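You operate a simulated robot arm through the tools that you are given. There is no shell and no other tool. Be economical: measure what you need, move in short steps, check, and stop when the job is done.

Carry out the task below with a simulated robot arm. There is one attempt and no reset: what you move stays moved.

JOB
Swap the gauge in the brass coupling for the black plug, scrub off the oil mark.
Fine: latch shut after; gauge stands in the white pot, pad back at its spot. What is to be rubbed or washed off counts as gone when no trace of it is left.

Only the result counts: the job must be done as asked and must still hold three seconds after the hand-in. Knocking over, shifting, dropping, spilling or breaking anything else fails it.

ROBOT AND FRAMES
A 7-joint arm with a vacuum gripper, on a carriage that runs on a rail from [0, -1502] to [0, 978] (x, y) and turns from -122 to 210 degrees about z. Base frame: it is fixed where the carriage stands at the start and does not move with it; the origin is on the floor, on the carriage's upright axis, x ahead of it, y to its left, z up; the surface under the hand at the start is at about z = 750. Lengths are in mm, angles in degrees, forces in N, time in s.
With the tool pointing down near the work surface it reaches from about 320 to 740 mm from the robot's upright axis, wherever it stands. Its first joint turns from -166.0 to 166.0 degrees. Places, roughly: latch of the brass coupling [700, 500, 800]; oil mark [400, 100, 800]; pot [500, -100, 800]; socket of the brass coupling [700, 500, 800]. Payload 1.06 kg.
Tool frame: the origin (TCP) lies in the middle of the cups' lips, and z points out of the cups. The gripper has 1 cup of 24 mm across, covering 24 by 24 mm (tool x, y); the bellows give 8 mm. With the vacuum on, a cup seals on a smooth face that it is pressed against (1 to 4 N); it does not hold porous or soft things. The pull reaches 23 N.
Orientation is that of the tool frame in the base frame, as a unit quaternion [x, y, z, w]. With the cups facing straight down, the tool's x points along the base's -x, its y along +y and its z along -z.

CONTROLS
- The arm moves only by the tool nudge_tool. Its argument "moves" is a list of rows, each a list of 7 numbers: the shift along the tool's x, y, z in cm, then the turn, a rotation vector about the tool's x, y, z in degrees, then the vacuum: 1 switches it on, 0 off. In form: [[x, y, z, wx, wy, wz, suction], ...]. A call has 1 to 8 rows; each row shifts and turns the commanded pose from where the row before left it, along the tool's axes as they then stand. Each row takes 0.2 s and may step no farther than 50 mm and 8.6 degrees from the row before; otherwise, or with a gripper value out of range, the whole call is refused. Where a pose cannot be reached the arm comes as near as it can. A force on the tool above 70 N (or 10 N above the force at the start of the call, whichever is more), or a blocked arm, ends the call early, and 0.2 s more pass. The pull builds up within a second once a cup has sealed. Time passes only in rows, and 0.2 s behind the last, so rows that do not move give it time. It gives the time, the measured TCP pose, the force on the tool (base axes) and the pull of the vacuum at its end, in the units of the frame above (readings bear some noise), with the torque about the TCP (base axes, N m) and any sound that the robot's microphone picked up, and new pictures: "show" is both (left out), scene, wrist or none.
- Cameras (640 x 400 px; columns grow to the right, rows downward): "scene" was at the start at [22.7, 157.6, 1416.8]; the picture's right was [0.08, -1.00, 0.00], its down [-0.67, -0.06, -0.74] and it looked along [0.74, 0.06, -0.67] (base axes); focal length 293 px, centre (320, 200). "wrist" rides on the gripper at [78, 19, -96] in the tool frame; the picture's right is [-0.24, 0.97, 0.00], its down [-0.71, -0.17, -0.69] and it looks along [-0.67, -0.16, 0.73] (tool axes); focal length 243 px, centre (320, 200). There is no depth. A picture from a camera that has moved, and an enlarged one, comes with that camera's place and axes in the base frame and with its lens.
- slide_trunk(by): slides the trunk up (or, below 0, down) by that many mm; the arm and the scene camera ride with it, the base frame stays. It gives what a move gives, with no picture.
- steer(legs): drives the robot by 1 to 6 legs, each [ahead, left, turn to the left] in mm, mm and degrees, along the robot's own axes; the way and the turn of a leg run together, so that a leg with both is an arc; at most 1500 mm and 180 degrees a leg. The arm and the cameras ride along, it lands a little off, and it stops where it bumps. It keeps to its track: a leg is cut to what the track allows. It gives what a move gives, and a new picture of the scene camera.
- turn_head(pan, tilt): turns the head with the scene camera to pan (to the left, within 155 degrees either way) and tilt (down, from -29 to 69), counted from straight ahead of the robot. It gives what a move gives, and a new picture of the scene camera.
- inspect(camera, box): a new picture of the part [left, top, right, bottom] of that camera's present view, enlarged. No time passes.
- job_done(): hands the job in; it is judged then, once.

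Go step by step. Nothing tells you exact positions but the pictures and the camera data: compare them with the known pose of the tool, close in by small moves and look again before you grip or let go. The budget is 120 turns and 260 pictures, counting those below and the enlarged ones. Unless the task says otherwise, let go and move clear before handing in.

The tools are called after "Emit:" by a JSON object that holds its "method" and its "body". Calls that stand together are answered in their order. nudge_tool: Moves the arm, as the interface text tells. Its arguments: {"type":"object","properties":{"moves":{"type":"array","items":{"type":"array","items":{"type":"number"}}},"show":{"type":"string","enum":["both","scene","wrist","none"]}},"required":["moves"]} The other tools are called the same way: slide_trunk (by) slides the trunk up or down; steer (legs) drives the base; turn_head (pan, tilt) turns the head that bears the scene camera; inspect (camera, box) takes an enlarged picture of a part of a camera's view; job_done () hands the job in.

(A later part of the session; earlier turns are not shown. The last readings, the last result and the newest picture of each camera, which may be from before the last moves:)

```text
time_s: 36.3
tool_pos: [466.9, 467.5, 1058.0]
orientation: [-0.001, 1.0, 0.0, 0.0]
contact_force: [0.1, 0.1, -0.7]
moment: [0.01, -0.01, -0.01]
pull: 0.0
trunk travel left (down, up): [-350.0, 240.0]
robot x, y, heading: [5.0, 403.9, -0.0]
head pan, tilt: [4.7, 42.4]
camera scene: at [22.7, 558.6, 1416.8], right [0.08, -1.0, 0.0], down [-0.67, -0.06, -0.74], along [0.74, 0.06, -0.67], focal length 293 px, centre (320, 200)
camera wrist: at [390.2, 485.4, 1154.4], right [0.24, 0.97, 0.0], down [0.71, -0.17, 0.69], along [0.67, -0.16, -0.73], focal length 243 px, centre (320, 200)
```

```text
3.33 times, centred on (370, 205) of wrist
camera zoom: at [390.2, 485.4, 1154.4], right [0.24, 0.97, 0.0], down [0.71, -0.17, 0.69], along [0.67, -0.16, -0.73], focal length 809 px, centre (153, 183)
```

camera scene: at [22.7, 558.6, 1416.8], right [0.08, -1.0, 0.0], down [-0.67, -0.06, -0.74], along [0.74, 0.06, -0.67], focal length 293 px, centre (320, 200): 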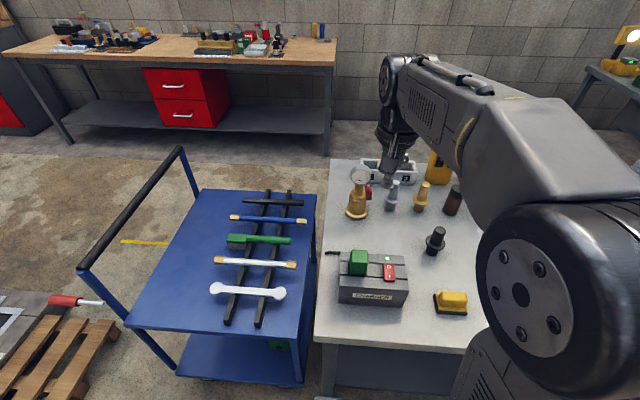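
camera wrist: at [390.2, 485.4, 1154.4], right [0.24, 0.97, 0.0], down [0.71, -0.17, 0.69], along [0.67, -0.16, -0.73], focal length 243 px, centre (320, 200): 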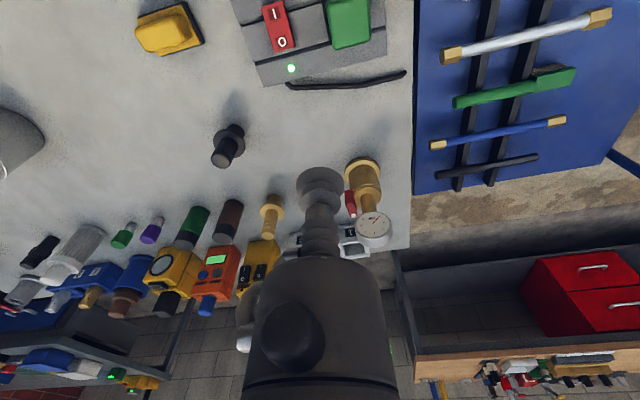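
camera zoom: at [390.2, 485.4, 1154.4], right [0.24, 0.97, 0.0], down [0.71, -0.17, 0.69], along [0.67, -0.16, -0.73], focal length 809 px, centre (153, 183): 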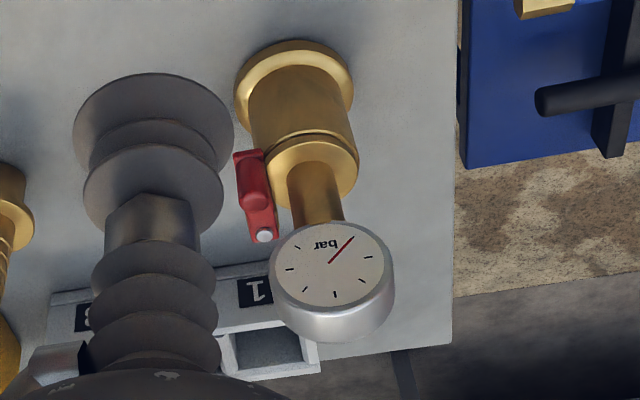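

Coupling axis is about (704, 497), flange top z≈830, gauge case centre z≈907 (top ≈937). The red lever pivots at about (738, 467) and points toward the robot with a knob at about (682, 470). I want a closer look.

Emit:
{"method": "nudge_tool", "body": {"moves": [[-2.2, -1.7, -0.5, 0, 0, 0, 0], [-2.2, -1.7, 1.5, 0, 0, 0, 0], [-2.2, -1.7, 2.5, 0, 0, 0, 0], [-2.2, -1.7, 3, 0, 0, 0, 0], [-2.2, -1.7, 3, 0, 0, 0, 0], [-1.3, 0, 2.5, 0, 0, 0, 0], [0, 0, 0, 0, 0, 0, 0]], "show": "both"}}

Emit:
{"method": "inspect", "body": {"camera": "wrist", "box": [370, 130, 530, 270]}}

```text
time_s: 37.9
tool_pos: [591.7, 384.0, 938.3]
orientation: [0.0, 1.0, 0.0, 0.0]
contact_force: [-0.2, 0.2, 0.1]
moment: [0.0, 0.01, 0.02]
pull: 0.0
trunk travel left (down, up): [-350.0, 240.0]
robot x, y, heading: [-3.7, 397.6, -0.1]
head pan, tilt: [4.7, 42.4]
camera scene: at [22.9, 558.8, 1416.8], right [0.08, -1.0, 0.0], down [-0.67, -0.06, -0.74], along [0.74, 0.06, -0.67], focal length 293 px, centre (320, 200)
camera wrist: at [513.9, 402.2, 1033.6], right [0.24, 0.97, 0.0], down [0.71, -0.17, 0.69], along [0.67, -0.16, -0.73], focal length 243 px, centre (320, 200)
```

scene: 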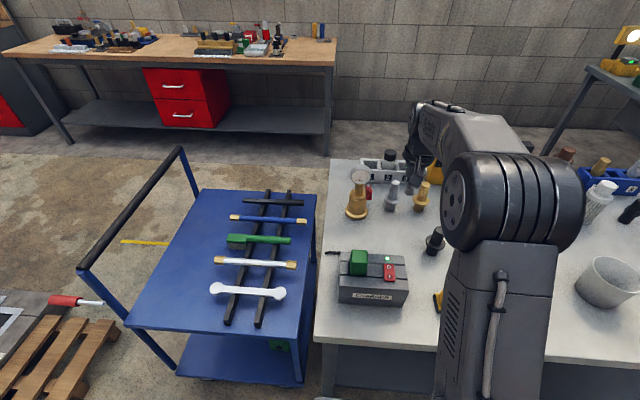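
wrist: 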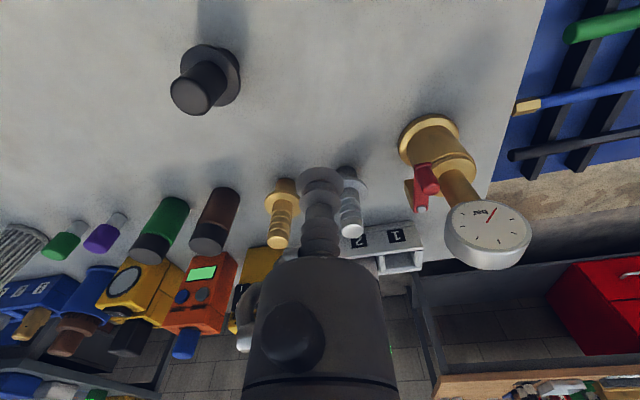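

```text
2.86 times, centred on (450, 200) of wrist
camera zoom: at [513.9, 402.2, 1033.6], right [0.24, 0.97, 0.0], down [0.71, -0.17, 0.69], along [0.67, -0.16, -0.73], focal length 693 px, centre (-51, 200)
```

zoom: 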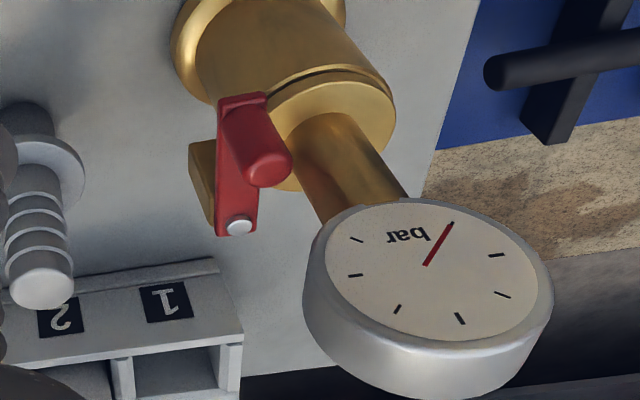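

Now clear: the lever lies over the collar edge (shut), pivot ≈(733,467), knob ≈(684,469), top z≈861. I'll tilt the tool 40° forward so the gripper body clears the gauge and move in front of it.

Emit:
{"method": "nudge_tool", "body": {"moves": [[0, 2.2, 0, 0, -8, 0, 0], [0, 2.2, 0, 0, -8, 0, 0], [0, 2.2, 0, 0, -8, 0, 0], [0, 2.3, 0, 0, -8, 0, 0], [0, 2.4, 0, 0, -8, 0, 0], [0, 0, 0, 0, 0, 0, 0]], "show": "both"}}

```text
time_s: 39.3
tool_pos: [589.7, 496.6, 936.7]
orientation: [0.0, 0.939, 0.001, 0.343]
contact_force: [0.5, 0.4, 0.2]
moment: [0.0, -0.02, 0.0]
pull: 0.1
trunk travel left (down, up): [-350.0, 240.0]
robot x, y, heading: [1.6, 401.0, 0.0]
head pan, tilt: [4.7, 42.4]
camera scene: at [22.5, 558.9, 1416.7], right [0.08, -1.0, 0.0], down [-0.67, -0.06, -0.74], along [0.74, 0.06, -0.67], focal length 293 px, centre (320, 200)
camera wrist: at [469.5, 514.3, 960.3], right [0.18, 0.97, 0.15], down [0.1, -0.17, 0.98], along [0.98, -0.16, -0.13], focal length 243 px, centre (320, 200)
```

scene: 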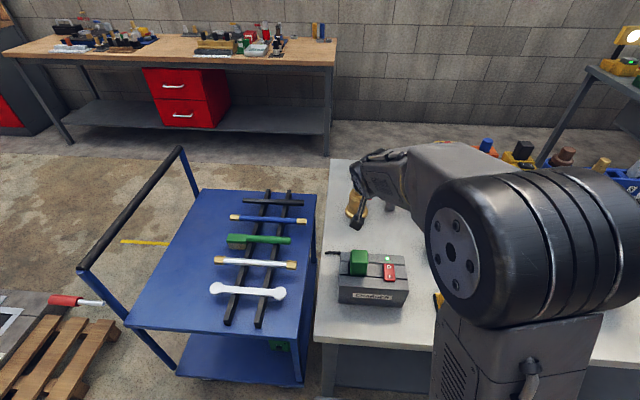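
wrist: 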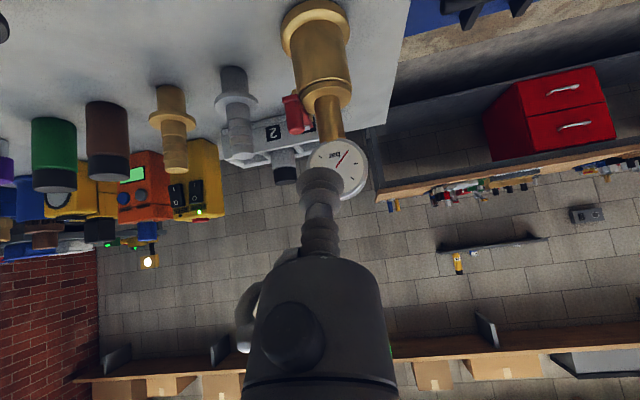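

Emit:
{"method": "nudge_tool", "body": {"moves": [[-0.3, 0.1, 3, 0, 0, 0, 0], [-0.3, 0.1, 3, 0, 0, 0, 0], [-0.2, 0.1, 2.5, 0, 0, 0, 0], [0, 0, 0, 0, 0, 0, 0]], "show": "wrist"}}

Emit:
{"method": "inspect", "body": {"camera": "wrist", "box": [240, 60, 400, 200]}}

```text
time_s: 40.3
tool_pos: [651.9, 500.3, 879.0]
orientation: [0.0, 0.94, 0.0, 0.342]
contact_force: [-0.3, 0.4, -0.6]
moment: [0.02, 0.02, -0.02]
pull: 0.0
trunk travel left (down, up): [-350.0, 240.0]
robot x, y, heading: [-0.4, 403.5, 0.1]
head pan, tilt: [4.7, 42.4]
camera wrist: at [531.1, 518.0, 902.3], right [0.18, 0.97, 0.15], down [0.1, -0.17, 0.98], along [0.98, -0.16, -0.13], focal length 243 px, centre (320, 200)
```

wrist: 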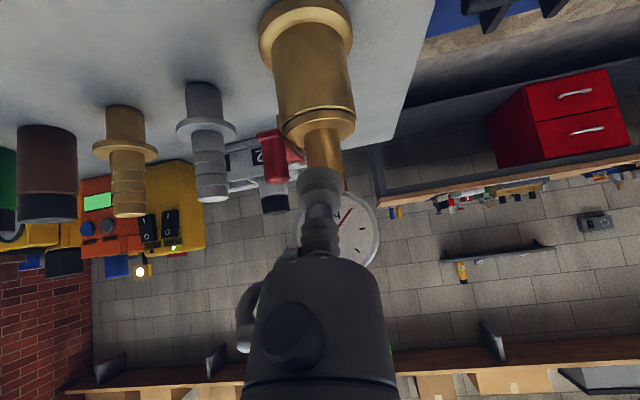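

```text
2.86 times, centred on (320, 130) of wrist
camera zoom: at [531.1, 518.0, 902.3], right [0.18, 0.97, 0.15], down [0.1, -0.17, 0.98], along [0.98, -0.16, -0.13], focal length 693 px, centre (320, 400)
```

zoom: 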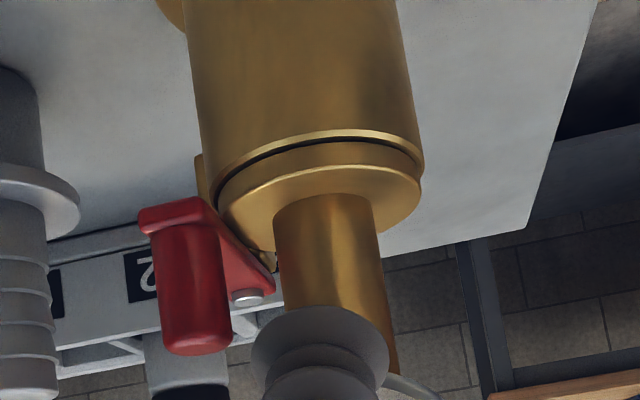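

Emit:
{"method": "nudge_tool", "body": {"moves": [[0, 0, 1.9, 0, 0, 0, 0], [0, 0, 1.8, 0, 0, 0, 0], [0, -0.6, 0, 0, 0, 0, 0], [0, -0.5, 0, 0, 0, 0, 0], [0, 0, 0, 0, 0, 0, 0]], "show": "wrist"}}

Emit:
{"method": "inspect", "body": {"camera": "wrist", "box": [220, 100, 400, 240]}}

```text
time_s: 41.5
tool_pos: [675.9, 488.6, 850.4]
orientation: [-0.001, 0.939, 0.001, 0.343]
contact_force: [0.3, 0.4, -0.7]
moment: [0.01, 0.01, -0.02]
pull: 0.0
trunk travel left (down, up): [-350.0, 240.0]
robot x, y, heading: [1.0, 403.9, -0.2]
head pan, tilt: [4.7, 42.4]
camera wrist: at [554.9, 506.4, 873.9], right [0.18, 0.97, 0.15], down [0.1, -0.17, 0.98], along [0.98, -0.16, -0.13], focal length 243 px, centre (320, 200)
```

wrist: 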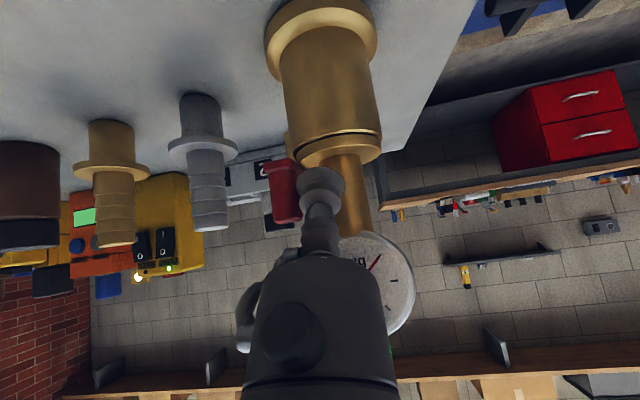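

```text
2.86 times, centred on (310, 170) of wrist
camera zoom: at [554.9, 506.4, 873.9], right [0.18, 0.97, 0.15], down [0.1, -0.17, 0.98], along [0.98, -0.16, -0.13], focal length 693 px, centre (349, 286)
```

zoom: 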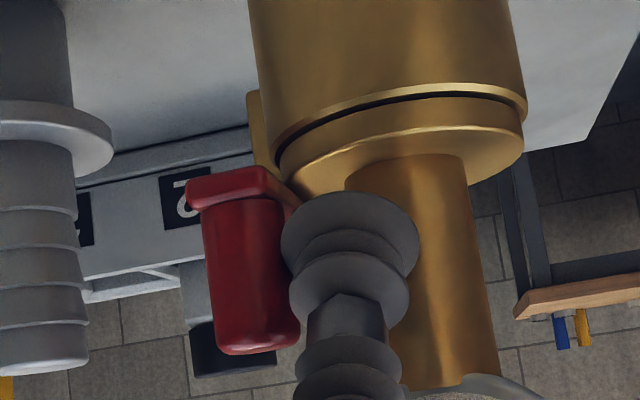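

Cup is beside the knob. Pushing it in -y in small steps.

Emit:
{"method": "nudge_tool", "body": {"moves": [[-0.3, -0.3, 0.26, 0, 0, 0, 0], [0, -0.7, 0, 0, 0, 0, 0], [0, -0.7, 0, 0, 0, 0, 0], [0, -0.7, 0, 0, 0, 0, 0], [0, 0, 0, 0, 0, 0, 0]], "show": "none"}}

Emit:
{"method": "inspect", "body": {"camera": "wrist", "box": [220, 100, 400, 240]}}

```text
time_s: 42.7
tool_pos: [679.0, 463.7, 849.5]
orientation: [0.0, 0.94, -0.001, 0.341]
contact_force: [1.0, 0.4, -0.4]
moment: [-0.01, -0.02, -0.02]
pull: 0.1
trunk travel left (down, up): [-350.0, 240.0]
robot x, y, heading: [3.6, 396.9, -0.3]
head pan, tilt: [4.7, 42.4]
```

```text
2.86 times, centred on (310, 170) of wrist
camera zoom: at [558.3, 482.5, 873.0], right [0.18, 0.97, 0.15], down [0.1, -0.17, 0.98], along [0.98, -0.16, -0.13], focal length 693 px, centre (349, 286)
```

zoom: 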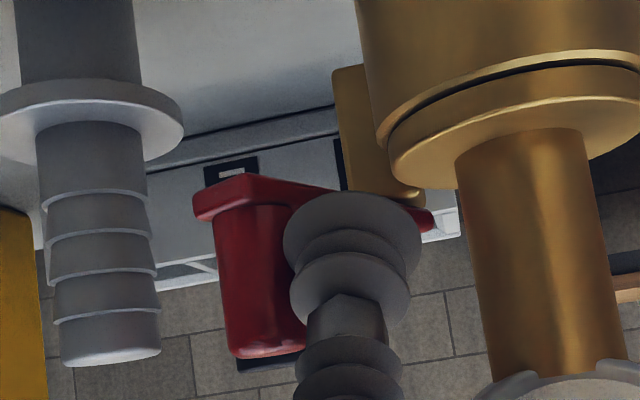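

The lever swings open. Continuing along the arc.

Emit:
{"method": "nudge_tool", "body": {"moves": [[-0.15, -0.7, 0.13, 0, 0, 0, 0], [-0.2, -0.7, 0.17, 0, 0, 0, 0], [-0.25, -0.7, 0.21, 0, 0, 0, 0], [-0.3, -0.6, 0.25, 0, 0, 0, 0], [-0.3, -0.5, 0.25, 0, 0, 0, 0], [0, 0, 0, 0, 0, 0, 0]], "show": "none"}}

Emit:
{"method": "inspect", "body": {"camera": "wrist", "box": [200, 80, 420, 240]}}

```text
time_s: 44.1
tool_pos: [694.7, 431.4, 851.4]
orientation: [0.0, 0.94, 0.0, 0.342]
contact_force: [0.1, 0.2, -0.1]
moment: [0.02, -0.05, 0.03]
pull: 0.0
trunk travel left (down, up): [-350.0, 240.0]
robot x, y, heading: [1.0, 401.9, -0.2]
head pan, tilt: [4.7, 42.4]
```

```text
2.50 times, centred on (310, 160) of wrist
camera zoom: at [574.1, 449.8, 873.8], right [0.18, 0.97, 0.15], down [0.1, -0.17, 0.98], along [0.98, -0.16, -0.13], focal length 606 px, centre (345, 300)
```

zoom: 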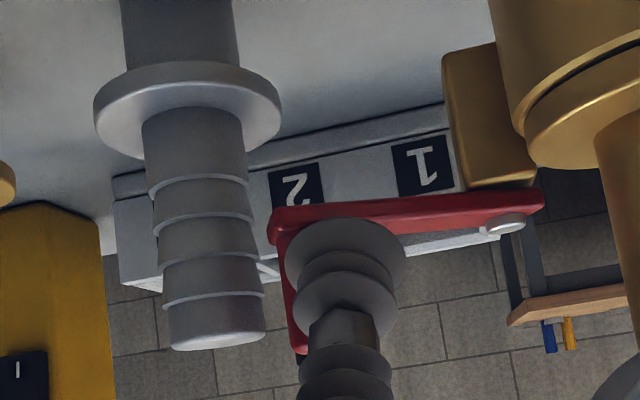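

Emit:
{"method": "nudge_tool", "body": {"moves": [[-0.35, -0.4, 0.3, 0, 0, 0, 0], [-0.35, -0.3, 0.3, 0, 0, 0, 0], [0, 0, 0, 0, 0, 0, 0], [0, 0.8, -1.5, 0, 0, 0, 0], [0, 0.5, -4, 0, 0, 0, 0], [0, 0.5, -4, 0, 0, 0, 0], [0, 0.5, -4, 0, 0, 0, 0], [0, 0, 0, 0, 0, 0, 0]], "show": "wrist"}}

Emit:
{"method": "inspect", "body": {"camera": "wrist", "box": [240, 40, 400, 180]}}

```text
time_s: 45.9
tool_pos: [618.0, 447.7, 952.2]
orientation: [0.001, 0.94, 0.0, 0.342]
contact_force: [-0.4, 0.1, 0.2]
moment: [-0.01, 0.02, 0.0]
pull: 0.1
trunk travel left (down, up): [-350.0, 240.0]
robot x, y, heading: [-1.8, 401.0, 0.1]
head pan, tilt: [4.7, 42.4]
camera wrist: at [497.9, 465.8, 975.3], right [0.18, 0.97, 0.15], down [0.1, -0.17, 0.98], along [0.98, -0.16, -0.13], focal length 243 px, centre (320, 200)
```

wrist: 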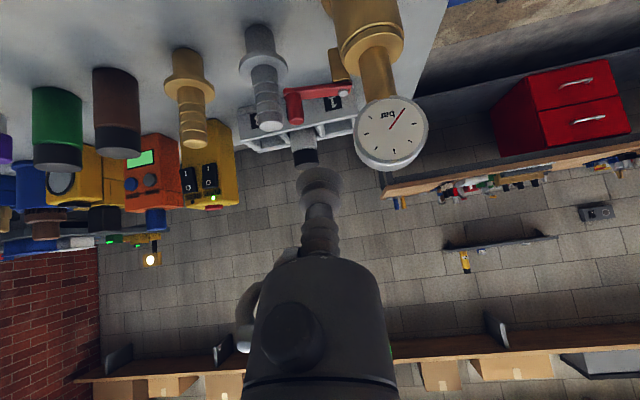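

```text
2.86 times, centred on (320, 110) of wrist
camera zoom: at [497.9, 465.8, 975.3], right [0.18, 0.97, 0.15], down [0.1, -0.17, 0.98], along [0.98, -0.16, -0.13], focal length 693 px, centre (320, 457)
```

zoom: 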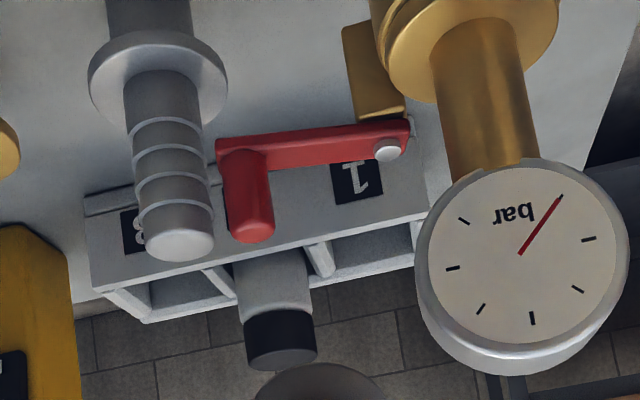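

Latch is open. The gauge face is a vertical disc facing the robot, so I'll grip its flat face with the tool horizontal; rotating the tool further.

Emit:
{"method": "nudge_tool", "body": {"moves": [[0, 0.8, 0, 0, -8.3, 0, 0], [0, 0.8, 0, 0, -8.3, 0, 0], [0, 0.9, 0, 0, -8.4, 0, 0], [0, 0.8, 0, 0, -8.3, 0, 0], [0, 0.9, 0, 0, -8.3, 0, 0], [0, 0.8, 0, 0, -8.4, 0, 0], [0, 0, 0, 0, 0, 0, 0]], "show": "both"}}

```text
time_s: 47.5
tool_pos: [617.5, 499.5, 952.7]
orientation: [0.001, 0.706, -0.001, 0.708]
contact_force: [-0.8, 0.7, 0.1]
moment: [0.0, -0.01, 0.02]
pull: 0.1
trunk travel left (down, up): [-350.0, 240.0]
robot x, y, heading: [-0.3, 402.1, -0.1]
head pan, tilt: [4.7, 42.4]
camera scene: at [22.7, 558.9, 1416.7], right [0.08, -1.0, 0.0], down [-0.67, -0.06, -0.74], along [0.74, 0.06, -0.67], focal length 293 px, centre (320, 200)
camera wrist: at [523.1, 516.7, 874.9], right [0.0, 0.97, 0.24], down [-0.69, -0.17, 0.71], along [0.73, -0.16, 0.67], focal length 243 px, centre (320, 200)
```

scene: 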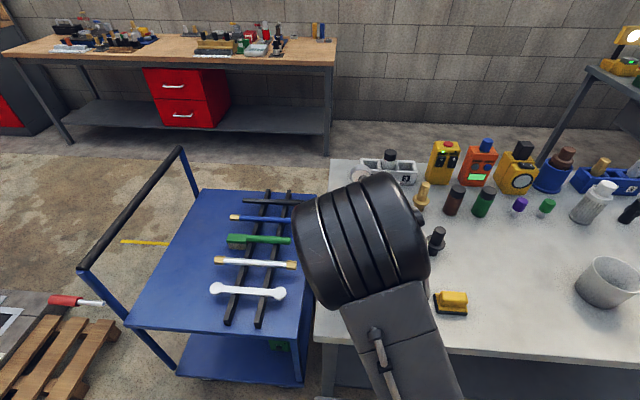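
wrist: 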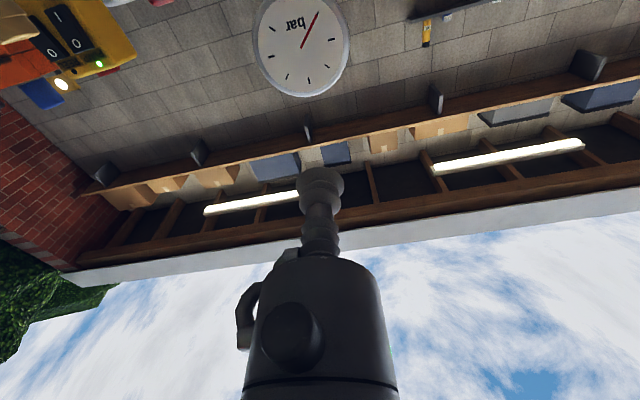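

Emit:
{"method": "nudge_tool", "body": {"moves": [[1.6, 0, 0.8, 0, 0, 0, 0], [1.6, 0, 0.8, 0, 0, 0, 0], [1.4, 0, 0.8, 0, 0, 0, 0], [0, 0, 0, 0, 0, 0, 0]], "show": "both"}}

Emit:
{"method": "inspect", "body": {"camera": "wrist", "box": [230, 30, 410, 210]}}

```text
time_s: 48.5
tool_pos: [637.2, 496.8, 921.6]
orientation: [0.002, 0.7, 0.003, 0.714]
contact_force: [0.6, -0.5, -0.4]
moment: [0.0, 0.0, -0.02]
pull: 0.0
trunk travel left (down, up): [-350.0, 240.0]
robot x, y, heading: [2.0, 398.0, -0.1]
head pan, tilt: [4.7, 42.4]
camera scene: at [12.0, 557.0, 1419.0], right [0.08, -1.0, 0.0], down [-0.67, -0.05, -0.74], along [0.74, 0.06, -0.67], focal length 293 px, centre (320, 200)
camera wrist: at [544.3, 516.4, 841.4], right [0.0, 0.97, 0.24], down [-0.7, -0.18, 0.69], along [0.71, -0.17, 0.68], focal length 243 px, centre (320, 200)
```

scene: 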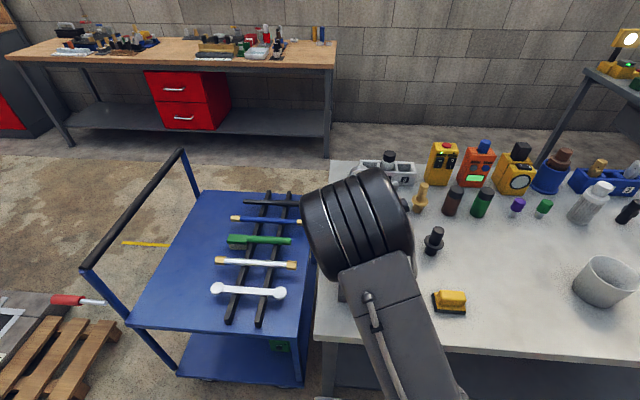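
wrist: 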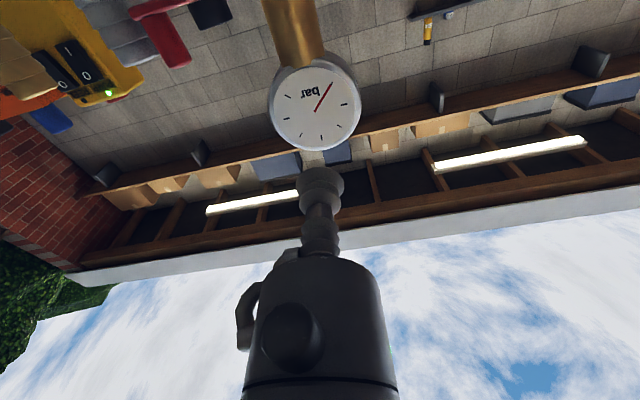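

```text
2.22 times, centred on (320, 120) of wrist
camera zoom: at [544.3, 516.4, 841.4], right [0.0, 0.97, 0.24], down [-0.7, -0.18, 0.69], along [0.71, -0.17, 0.68], focal length 539 px, centre (320, 378)
```

zoom: 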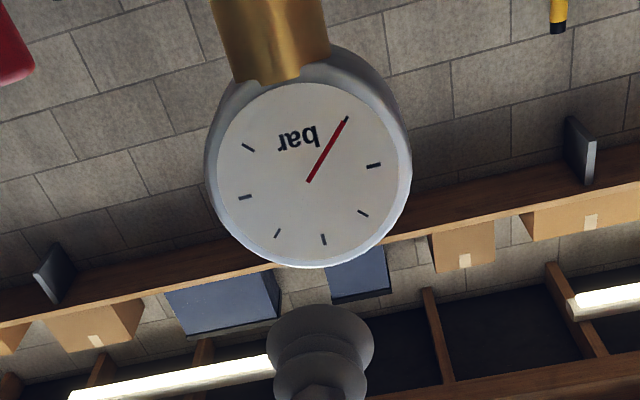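

The base camera shifted slightly, so some part of the arm was probably pressing on something (likely the charger below). Backing up immediately and checking.

Emit:
{"method": "nudge_tool", "body": {"moves": [[-3, 0, -1, 0, 0, 0, 0], [-4, 0, 0, 0, 0, 0, 0], [0, 0, 0, 0, 0, 0, 0]], "show": "scene"}}

Emit:
{"method": "turn_head", "body": {"pan": -15, "tilt": 60}}

```text
time_s: 49.3
tool_pos: [630.0, 498.2, 975.1]
orientation: [-0.001, 0.708, 0.0, 0.706]
contact_force: [0.0, 0.4, -0.4]
moment: [0.01, 0.02, -0.02]
pull: 0.1
trunk travel left (down, up): [-350.0, 240.0]
robot x, y, heading: [-1.7, 402.0, -0.0]
head pan, tilt: [4.7, 42.4]
camera scene: at [22.4, 558.7, 1416.5], right [0.08, -1.0, 0.0], down [-0.67, -0.06, -0.74], along [0.74, 0.06, -0.67], focal length 293 px, centre (320, 200)
```

scene: 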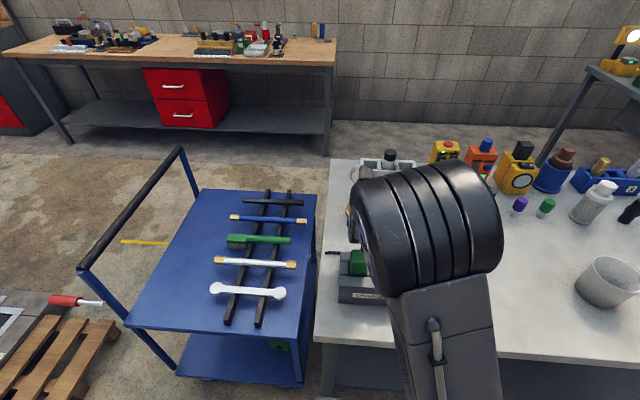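

```text
time_s: 50.1
tool_pos: [630.4, 499.1, 976.5]
orientation: [0.0, 0.707, 0.0, 0.707]
contact_force: [-0.6, 0.6, -0.2]
moment: [0.02, 0.03, 0.05]
pull: 0.0
trunk travel left (down, up): [-350.0, 240.0]
robot x, y, heading: [-0.1, 400.8, -0.0]
head pan, tilt: [-15.0, 60.0]
camera scene: at [4.0, 534.7, 1393.6], right [-0.26, -0.97, 0.0], down [-0.84, 0.22, -0.5], along [0.48, -0.13, -0.87], focal length 293 px, centre (320, 200)
```

scene: 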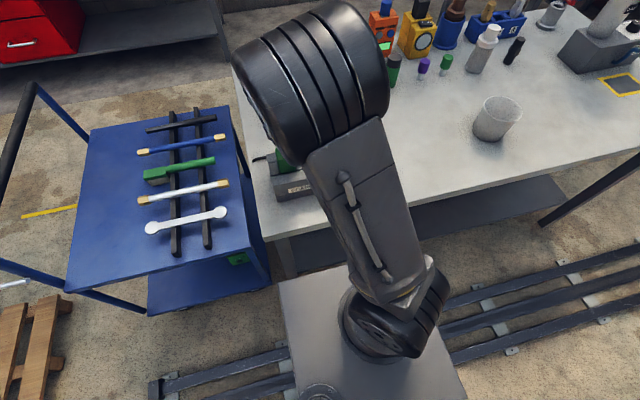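

The charger appears unmoved; the wrist housing was over its green block. I'll use a 76° tilt instead, which raises the wrist, and approach again gently.

Emit:
{"method": "turn_head", "body": {"pan": 4.7, "tilt": 42.4}}

Emit:
{"method": "nudge_tool", "body": {"moves": [[0, 0, 0, 0, 7, 0, 0], [0, 0, 0, 0, 7, 0, 0], [1.5, 0, 1, 0, 0, 0, 0], [1.5, 0, 1, 0, 0, 0, 0], [1.4, 0, 1, 0, 0, 0, 0], [0, 0, 0, 0, 0, 0, 0]], "show": "both"}}

```text
time_s: 51.0
tool_pos: [630.2, 498.5, 976.5]
orientation: [-0.001, 0.707, 0.001, 0.707]
contact_force: [0.4, 0.1, 0.3]
moment: [-0.01, 0.01, -0.01]
pull: 0.0
trunk travel left (down, up): [-350.0, 240.0]
robot x, y, heading: [1.1, 400.0, -0.2]
head pan, tilt: [4.7, 42.4]
camera scene: at [22.6, 558.7, 1416.7], right [0.08, -1.0, 0.0], down [-0.67, -0.05, -0.74], along [0.74, 0.06, -0.67], focal length 293 px, centre (320, 200)
```

scene: 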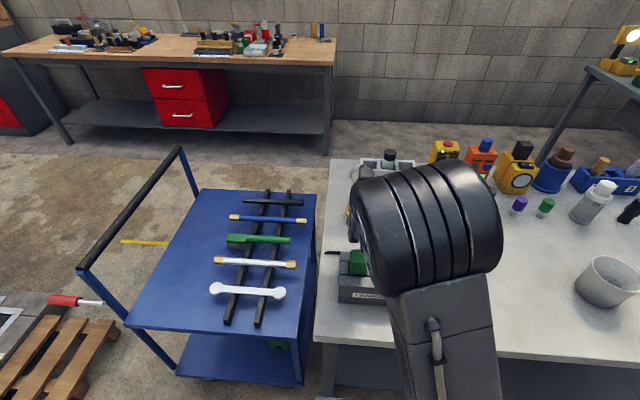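

```text
time_s: 52.4
tool_pos: [648.9, 497.7, 926.7]
orientation: [-0.001, 0.788, 0.001, 0.616]
contact_force: [0.3, -0.1, -0.5]
moment: [0.0, -0.02, 0.0]
pull: 0.1
trunk travel left (down, up): [-350.0, 240.0]
robot x, y, heading: [-1.5, 398.9, 0.0]
head pan, tilt: [4.7, 42.4]
camera scene: at [22.7, 558.8, 1416.8], right [0.08, -1.0, 0.0], down [-0.67, -0.06, -0.74], along [0.74, 0.06, -0.67], focal length 293 px, centre (320, 200)
camera wrist: at [538.0, 516.3, 873.7], right [0.06, 0.97, 0.23], down [-0.49, -0.17, 0.85], along [0.87, -0.16, 0.47], focal length 243 px, centre (320, 200)
```

scene: 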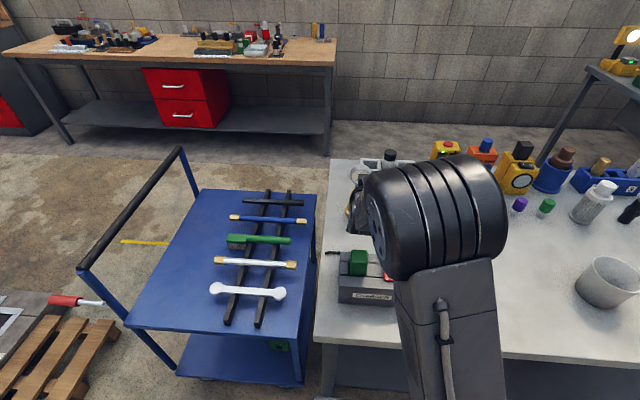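
wrist: 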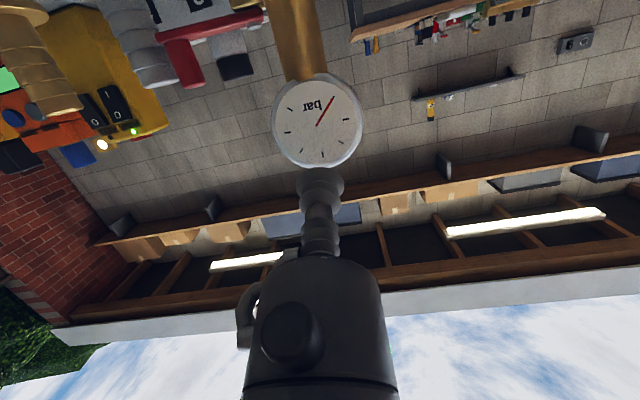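

Emit:
{"method": "nudge_tool", "body": {"moves": [[0.6, 0.1, 1.2, 0, 0, 0, 0], [0.6, 0, 1.2, 0, 0, 0, 0], [0, 0, 0.9, 0, 0, 0, 0], [0, 0, 0, 0, 0, 0, 0]], "show": "none"}}

Emit:
{"method": "inspect", "body": {"camera": "wrist", "box": [240, 70, 400, 230]}}

```text
time_s: 53.4
tool_pos: [678.3, 498.0, 907.1]
orientation: [0.0, 0.788, 0.0, 0.615]
contact_force: [-0.8, -0.3, 0.0]
moment: [0.0, 0.01, 0.0]
pull: 0.1
trunk travel left (down, up): [-350.0, 240.0]
robot x, y, heading: [0.4, 401.5, -0.1]
head pan, tilt: [4.7, 42.4]
```

```text
2.50 times, centred on (320, 150) of wrist
camera zoom: at [567.4, 517.4, 855.0], right [0.06, 0.97, 0.23], down [-0.49, -0.17, 0.85], along [0.87, -0.16, 0.47], focal length 606 px, centre (320, 325)
```

zoom: 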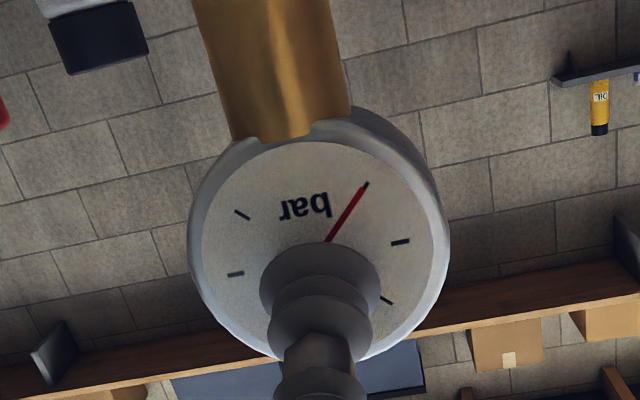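

Emit:
{"method": "nudge_tool", "body": {"moves": [[0, 0, 0.8, 0, 0, 0, 1], [0, 0, 0.3, 0, 0, 0, 1], [0, 0, 0, 0, 0, 0, 1], [0, 0, 0, 0, 0, 0, 1]], "show": "none"}}

Emit:
{"method": "inspect", "body": {"camera": "wrist", "box": [240, 70, 400, 230]}}

```text
time_s: 54.4
tool_pos: [688.8, 499.2, 904.9]
orientation: [0.0, 0.788, 0.0, 0.616]
contact_force: [-3.2, -0.5, -0.9]
moment: [0.0, -0.04, 0.01]
pull: 0.0
trunk travel left (down, up): [-350.0, 240.0]
robot x, y, heading: [-1.1, 402.3, -0.2]
head pan, tilt: [4.7, 42.4]
```

```text
2.50 times, centred on (320, 150) of wrist
camera zoom: at [578.0, 517.3, 852.3], right [0.06, 0.97, 0.23], down [-0.49, -0.17, 0.85], along [0.87, -0.16, 0.47], focal length 606 px, centre (320, 325)
```

zoom: 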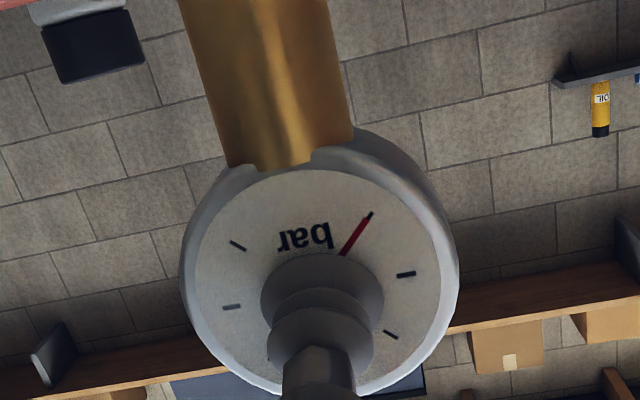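

Emit:
{"method": "nudge_tool", "body": {"moves": [[0, 0, 0.15, 0, 0, 0, 1], [0, 0, 0, 0, -3, 0, 1], [0, 0, 0, 0, 0, 0, 1]], "show": "scene"}}

```text
time_s: 55.2
tool_pos: [691.0, 499.3, 903.0]
orientation: [0.0, 0.771, 0.0, 0.637]
contact_force: [2.8, 0.1, -1.7]
moment: [-0.03, -0.28, -0.02]
pull: 22.9
trunk travel left (down, up): [-350.0, 240.0]
robot x, y, heading: [-1.1, 400.9, -0.2]
head pan, tilt: [4.7, 42.4]
camera scene: at [23.2, 558.8, 1416.7], right [0.08, -1.0, 0.0], down [-0.67, -0.06, -0.74], along [0.74, 0.06, -0.67], focal length 293 px, centre (320, 200)
```

scene: 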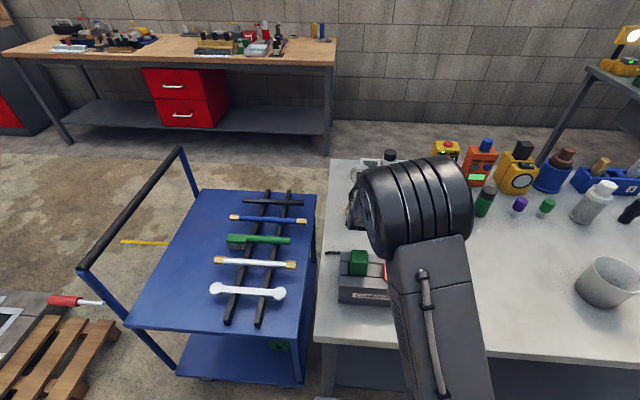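

Sealed (pull 22.9). Lifting slowly while easing the tilt toward horizontal.

Emit:
{"method": "nudge_tool", "body": {"moves": [[-0.5, 0, -0.1, 0, 0, 0, 1], [-0.5, 0, -0.1, 0, -2, 0, 1], [-0.5, 0, -0.08, 0, -2, 0, 1], [-0.5, 0, -0.06, 0, -2, 0, 1], [0, 0, 0, 0, 0, 0, 1]], "show": "wrist"}}

```text
time_s: 56.4
tool_pos: [691.4, 497.9, 925.2]
orientation: [0.0, 0.738, 0.0, 0.675]
contact_force: [-0.4, 0.4, -2.5]
moment: [0.02, 0.01, 0.04]
pull: 22.8
trunk travel left (down, up): [-350.0, 240.0]
robot x, y, heading: [-1.9, 403.6, 0.0]
head pan, tilt: [4.7, 42.4]
camera wrist: at [589.9, 517.1, 856.2], right [0.02, 0.97, 0.23], down [-0.62, -0.17, 0.76], along [0.78, -0.16, 0.6], focal length 243 px, centre (320, 200)
```

wrist: 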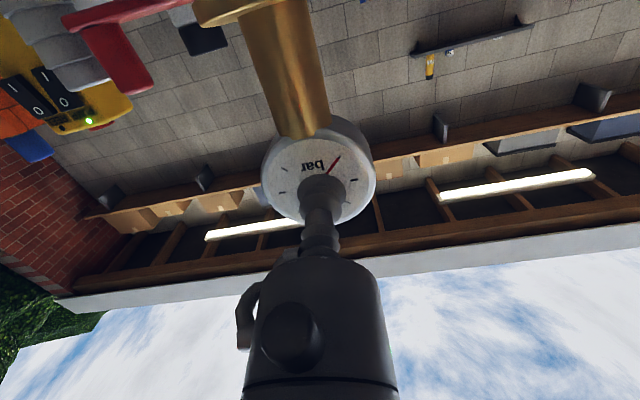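

Emit:
{"method": "nudge_tool", "body": {"moves": [[-0.8, 0, -0.07, 0, 0, 0, 1], [-0.8, 0, -0.07, 0, 0, 0, 1], [-0.8, 0, -0.07, 0, 0, 0, 1], [-0.8, 0, -0.07, 0, 0, 0, 1], [-0.8, 0, -0.07, 0, 0, 0, 1], [0, 0, 0, 0, 0, 0, 1]], "show": "both"}}

```text
time_s: 57.8
tool_pos: [690.4, 498.7, 965.8]
orientation: [0.001, 0.737, -0.001, 0.676]
contact_force: [-0.2, -0.1, -1.9]
moment: [0.0, -0.05, 0.01]
pull: 22.9
trunk travel left (down, up): [-350.0, 240.0]
robot x, y, heading: [-0.4, 401.1, -0.1]
head pan, tilt: [4.7, 42.4]
camera scene: at [22.7, 558.8, 1416.8], right [0.08, -1.0, 0.0], down [-0.67, -0.06, -0.74], along [0.74, 0.06, -0.67], focal length 293 px, centre (320, 200)
camera wrist: at [589.1, 518.0, 896.2], right [0.02, 0.97, 0.23], down [-0.62, -0.17, 0.76], along [0.78, -0.16, 0.6], focal length 243 px, centre (320, 200)
```

scene: 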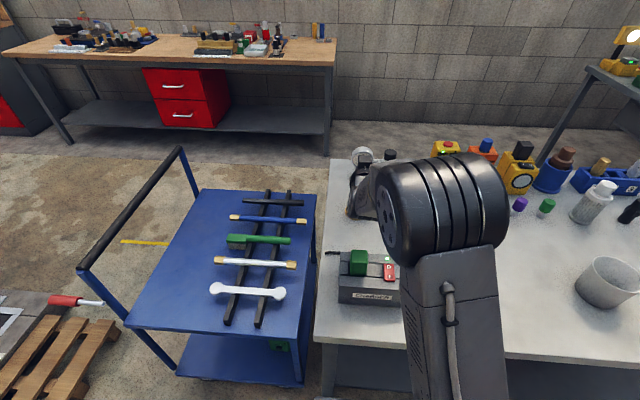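
wrist: 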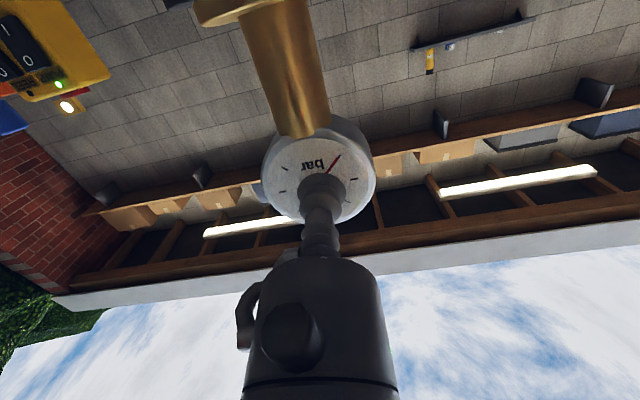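

Emit:
{"method": "nudge_tool", "body": {"moves": [[-1, 0, -0.09, 0, 0, 0, 1], [-1, 0, -0.09, 0, 0, 0, 1], [-1, 0, -0.09, 0, 0, 0, 1], [-1, 0, -0.09, 0, 0, 0, 1], [-1, 0, -0.09, 0, 0, 0, 1], [-1, 0, -0.09, 0, 0, 0, 1], [-1, 0, -0.09, 0, 0, 0, 1], [0, 0, 0, 0, 0, 0, 1]], "show": "both"}}

Emit:
{"method": "inspect", "body": {"camera": "scene", "box": [330, 120, 430, 220]}}

```text
time_s: 59.6
tool_pos: [690.9, 498.5, 1037.3]
orientation: [0.001, 0.738, -0.001, 0.675]
contact_force: [1.1, 1.2, -2.2]
moment: [0.01, 0.01, 0.01]
pull: 23.2
trunk travel left (down, up): [-350.0, 240.0]
robot x, y, heading: [1.1, 400.4, -0.2]
head pan, tilt: [4.7, 42.4]
camera scene: at [22.7, 558.8, 1416.8], right [0.08, -1.0, 0.0], down [-0.67, -0.06, -0.74], along [0.74, 0.06, -0.67], focal length 293 px, centre (320, 200)
camera wrist: at [589.0, 517.2, 967.1], right [0.02, 0.97, 0.23], down [-0.62, -0.17, 0.76], along [0.78, -0.16, 0.6], focal length 243 px, centre (320, 200)
```

scene: 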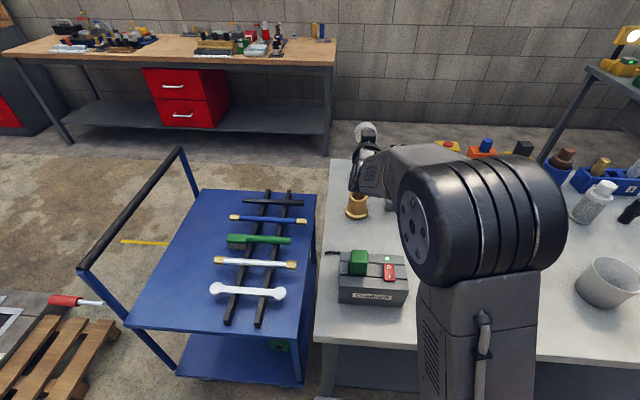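
wrist: 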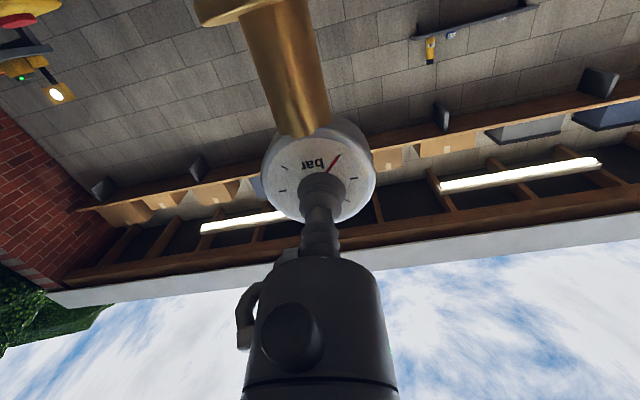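

```text
4.00 times, centred on (380, 170) of scene
camera zoom: at [22.7, 558.8, 1416.8], right [0.08, -1.0, 0.0], down [-0.67, -0.06, -0.74], along [0.74, 0.06, -0.67], focal length 1172 px, centre (80, 320)
```

zoom: 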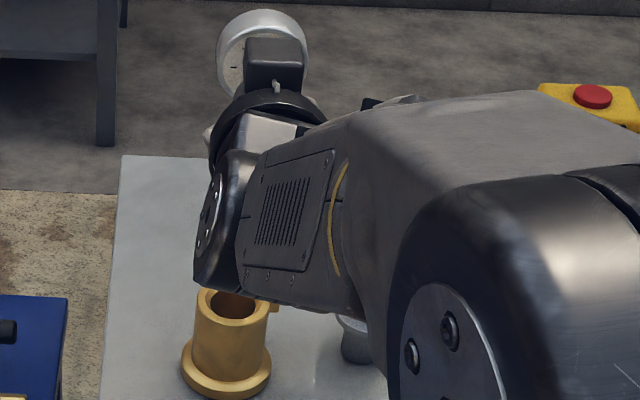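

The gauge is out and held (≈2 N weight). The pot can be reached by swinging the carriage right ~57° at the same arm posture; I test with a small turn first.

Emit:
{"method": "steer", "body": {"legs": [[0, 0, -8]]}}

```text
time_s: 60.6
tool_pos: [697.0, 402.3, 1036.3]
orientation: [0.05, 0.736, -0.046, 0.674]
contact_force: [-0.4, -0.6, -2.2]
moment: [-0.01, -0.03, 0.02]
pull: 23.0
trunk travel left (down, up): [-350.0, 240.0]
robot x, y, heading: [-0.2, 397.1, -8.0]
head pan, tilt: [4.7, 42.4]
camera scene: at [44.4, 554.1, 1416.8], right [-0.06, -1.0, 0.0], down [-0.67, 0.04, -0.74], along [0.74, -0.04, -0.67], focal length 293 px, centre (320, 200)
```

scene: 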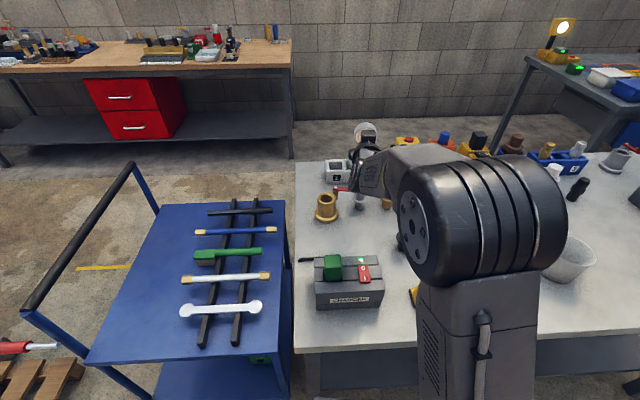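

Emit:
{"method": "steer", "body": {"legs": [[0, 0, -16], [0, 0, -16], [0, 0, -12]]}}

Emit:
{"method": "turn_head", "body": {"pan": 5, "tilt": 50}}

```text
time_s: 63.6
tool_pos: [503.8, -80.2, 1035.7]
orientation: [0.321, 0.664, -0.294, 0.608]
contact_force: [-0.5, -0.5, -1.7]
moment: [0.02, 0.0, 0.02]
pull: 22.7
trunk travel left (down, up): [-350.0, 240.0]
robot x, y, heading: [-1.7, 404.4, -51.6]
head pan, tilt: [4.7, 42.4]
camera scene: at [138.6, 480.2, 1416.7], right [-0.73, -0.68, 0.0], down [-0.46, 0.49, -0.74], along [0.5, -0.54, -0.67], focal length 293 px, centre (320, 200)
```

scene: 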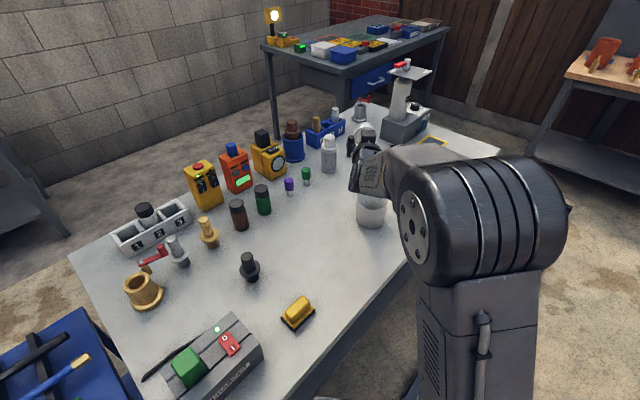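

```text
time_s: 64.3
tool_pos: [503.9, -81.1, 1035.0]
orientation: [0.321, 0.664, -0.294, 0.608]
contact_force: [0.1, -0.6, -2.5]
moment: [-0.05, -0.04, 0.02]
pull: 22.7
trunk travel left (down, up): [-350.0, 240.0]
robot x, y, heading: [2.7, 403.7, -51.9]
head pan, tilt: [5.0, 50.0]
camera scene: at [134.5, 485.1, 1406.1], right [-0.73, -0.69, 0.0], down [-0.53, 0.56, -0.64], along [0.44, -0.47, -0.77], focal length 293 px, centre (320, 200)
```

scene: 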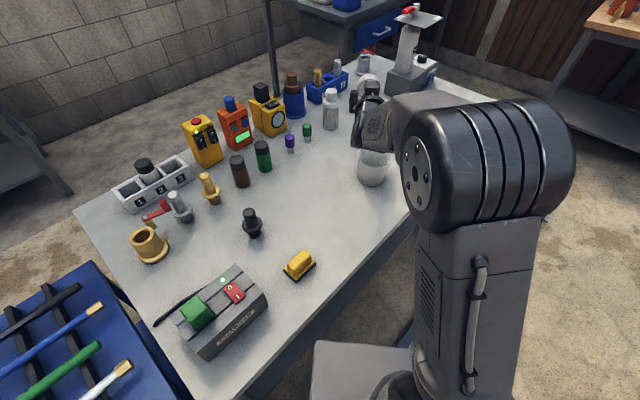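

Gauge still held. The pot axis I estimate at (464, -98), rim z≈837, rim radius ≈54. Aligning the gauge above it and making it vertical.

Emit:
{"method": "nudge_tool", "body": {"moves": [[0, -0.84, -0.5, 0, -1, 0, 1], [0, -0.84, -0.5, 0, -1, 0, 1], [0, -0.84, -0.5, 0, -1, 0, 1], [0, -0.84, -0.5, 0, -1, 0, 1], [0, -0.84, -0.5, 0, -1, 0, 1], [0, 0, 0, 0, 0, 0, 1]], "show": "both"}}

Emit:
{"method": "inspect", "body": {"camera": "scene", "box": [310, 50, 450, 200]}}

```text
time_s: 65.7
tool_pos: [454.7, -85.2, 1037.4]
orientation: [0.309, 0.636, -0.309, 0.636]
contact_force: [-0.6, 1.5, -2.0]
moment: [-0.01, -0.04, -0.01]
pull: 23.0
trunk travel left (down, up): [-350.0, 240.0]
robot x, y, heading: [1.6, 399.3, -51.6]
head pan, tilt: [5.0, 50.0]
camera scene: at [134.4, 485.1, 1406.1], right [-0.73, -0.69, 0.0], down [-0.53, 0.56, -0.64], along [0.44, -0.47, -0.77], focal length 293 px, centre (320, 200)
camera wrist: at [412.2, -0.2, 959.7], right [0.76, 0.6, 0.24], down [-0.56, 0.43, 0.71], along [0.32, -0.67, 0.67], focal length 243 px, centre (320, 200)
```

scene: 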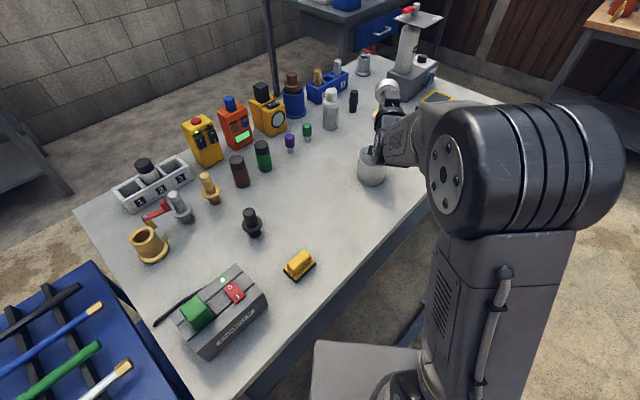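
wrist: 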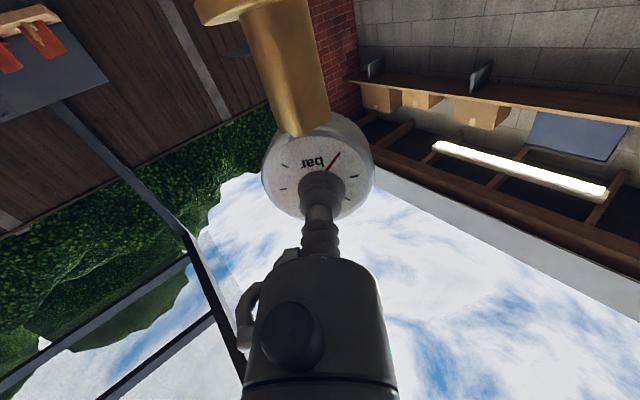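

```text
2.67 times, centred on (380, 125) of scene
camera zoom: at [134.4, 485.1, 1406.1], right [-0.73, -0.69, 0.0], down [-0.53, 0.56, -0.64], along [0.44, -0.47, -0.77], focal length 782 px, centre (160, 400)
```

zoom: 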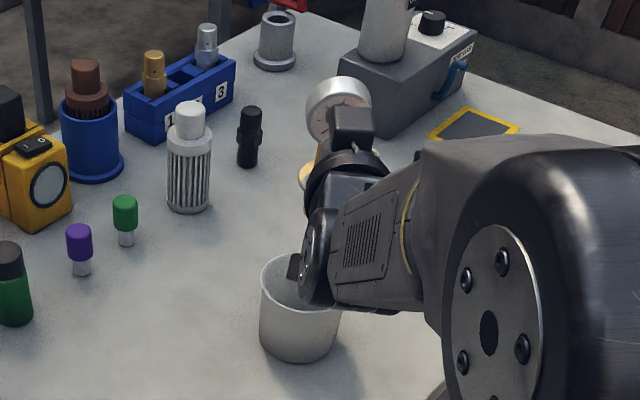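

Emit:
{"method": "nudge_tool", "body": {"moves": [[1.5, 0, 0, 0, 0, 0, 1], [1.5, 0, 0, 0, 0, 0, 1], [1.5, 0, 0, 0, 0, 0, 1], [1.5, 0, 0, 0, 0, 0, 1], [1.5, 0, 0, 0, 0, 0, 1], [1, 0, 0, 0, 0, 0, 1], [0, 0, 0, 0, 0, 0, 1]], "show": "both"}}

Emit:
{"method": "inspect", "body": {"camera": "scene", "box": [330, 80, 430, 200]}}

```text
time_s: 67.3
tool_pos: [456.5, -87.3, 951.9]
orientation: [0.308, 0.637, -0.308, 0.636]
contact_force: [-0.2, 0.6, -2.8]
moment: [0.03, -0.01, -0.01]
pull: 22.6
trunk travel left (down, up): [-350.0, 240.0]
robot x, y, heading: [-1.4, 400.1, -51.8]
head pan, tilt: [5.0, 50.0]
camera scene: at [134.6, 485.1, 1406.1], right [-0.73, -0.69, 0.0], down [-0.53, 0.56, -0.64], along [0.44, -0.47, -0.77], focal length 293 px, centre (320, 200)
camera wrist: at [412.8, -0.7, 874.1], right [0.76, 0.6, 0.24], down [-0.56, 0.43, 0.71], along [0.32, -0.67, 0.67], focal length 243 px, centre (320, 200)
```

scene: 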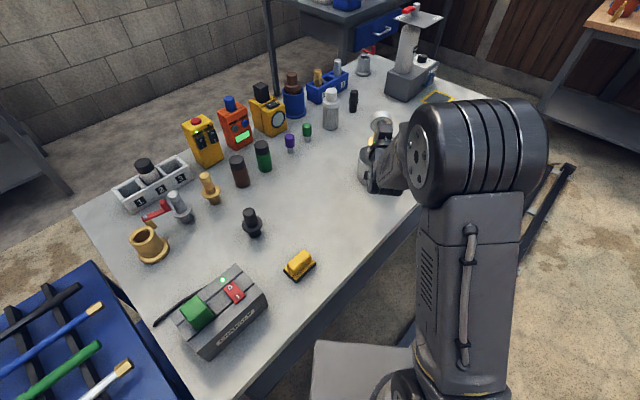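
wrist: 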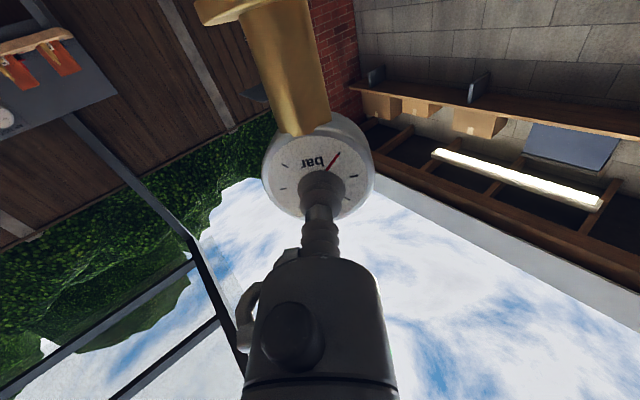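

```text
3.33 times, centred on (380, 140) of scene
camera zoom: at [134.6, 485.1, 1406.1], right [-0.73, -0.69, 0.0], down [-0.53, 0.56, -0.64], along [0.44, -0.47, -0.77], focal length 977 px, centre (120, 400)
```

zoom: 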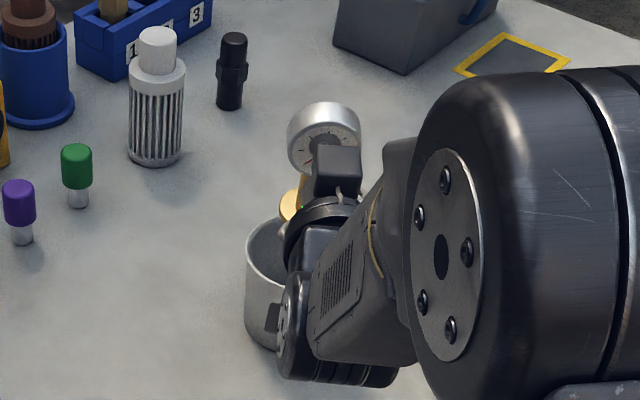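

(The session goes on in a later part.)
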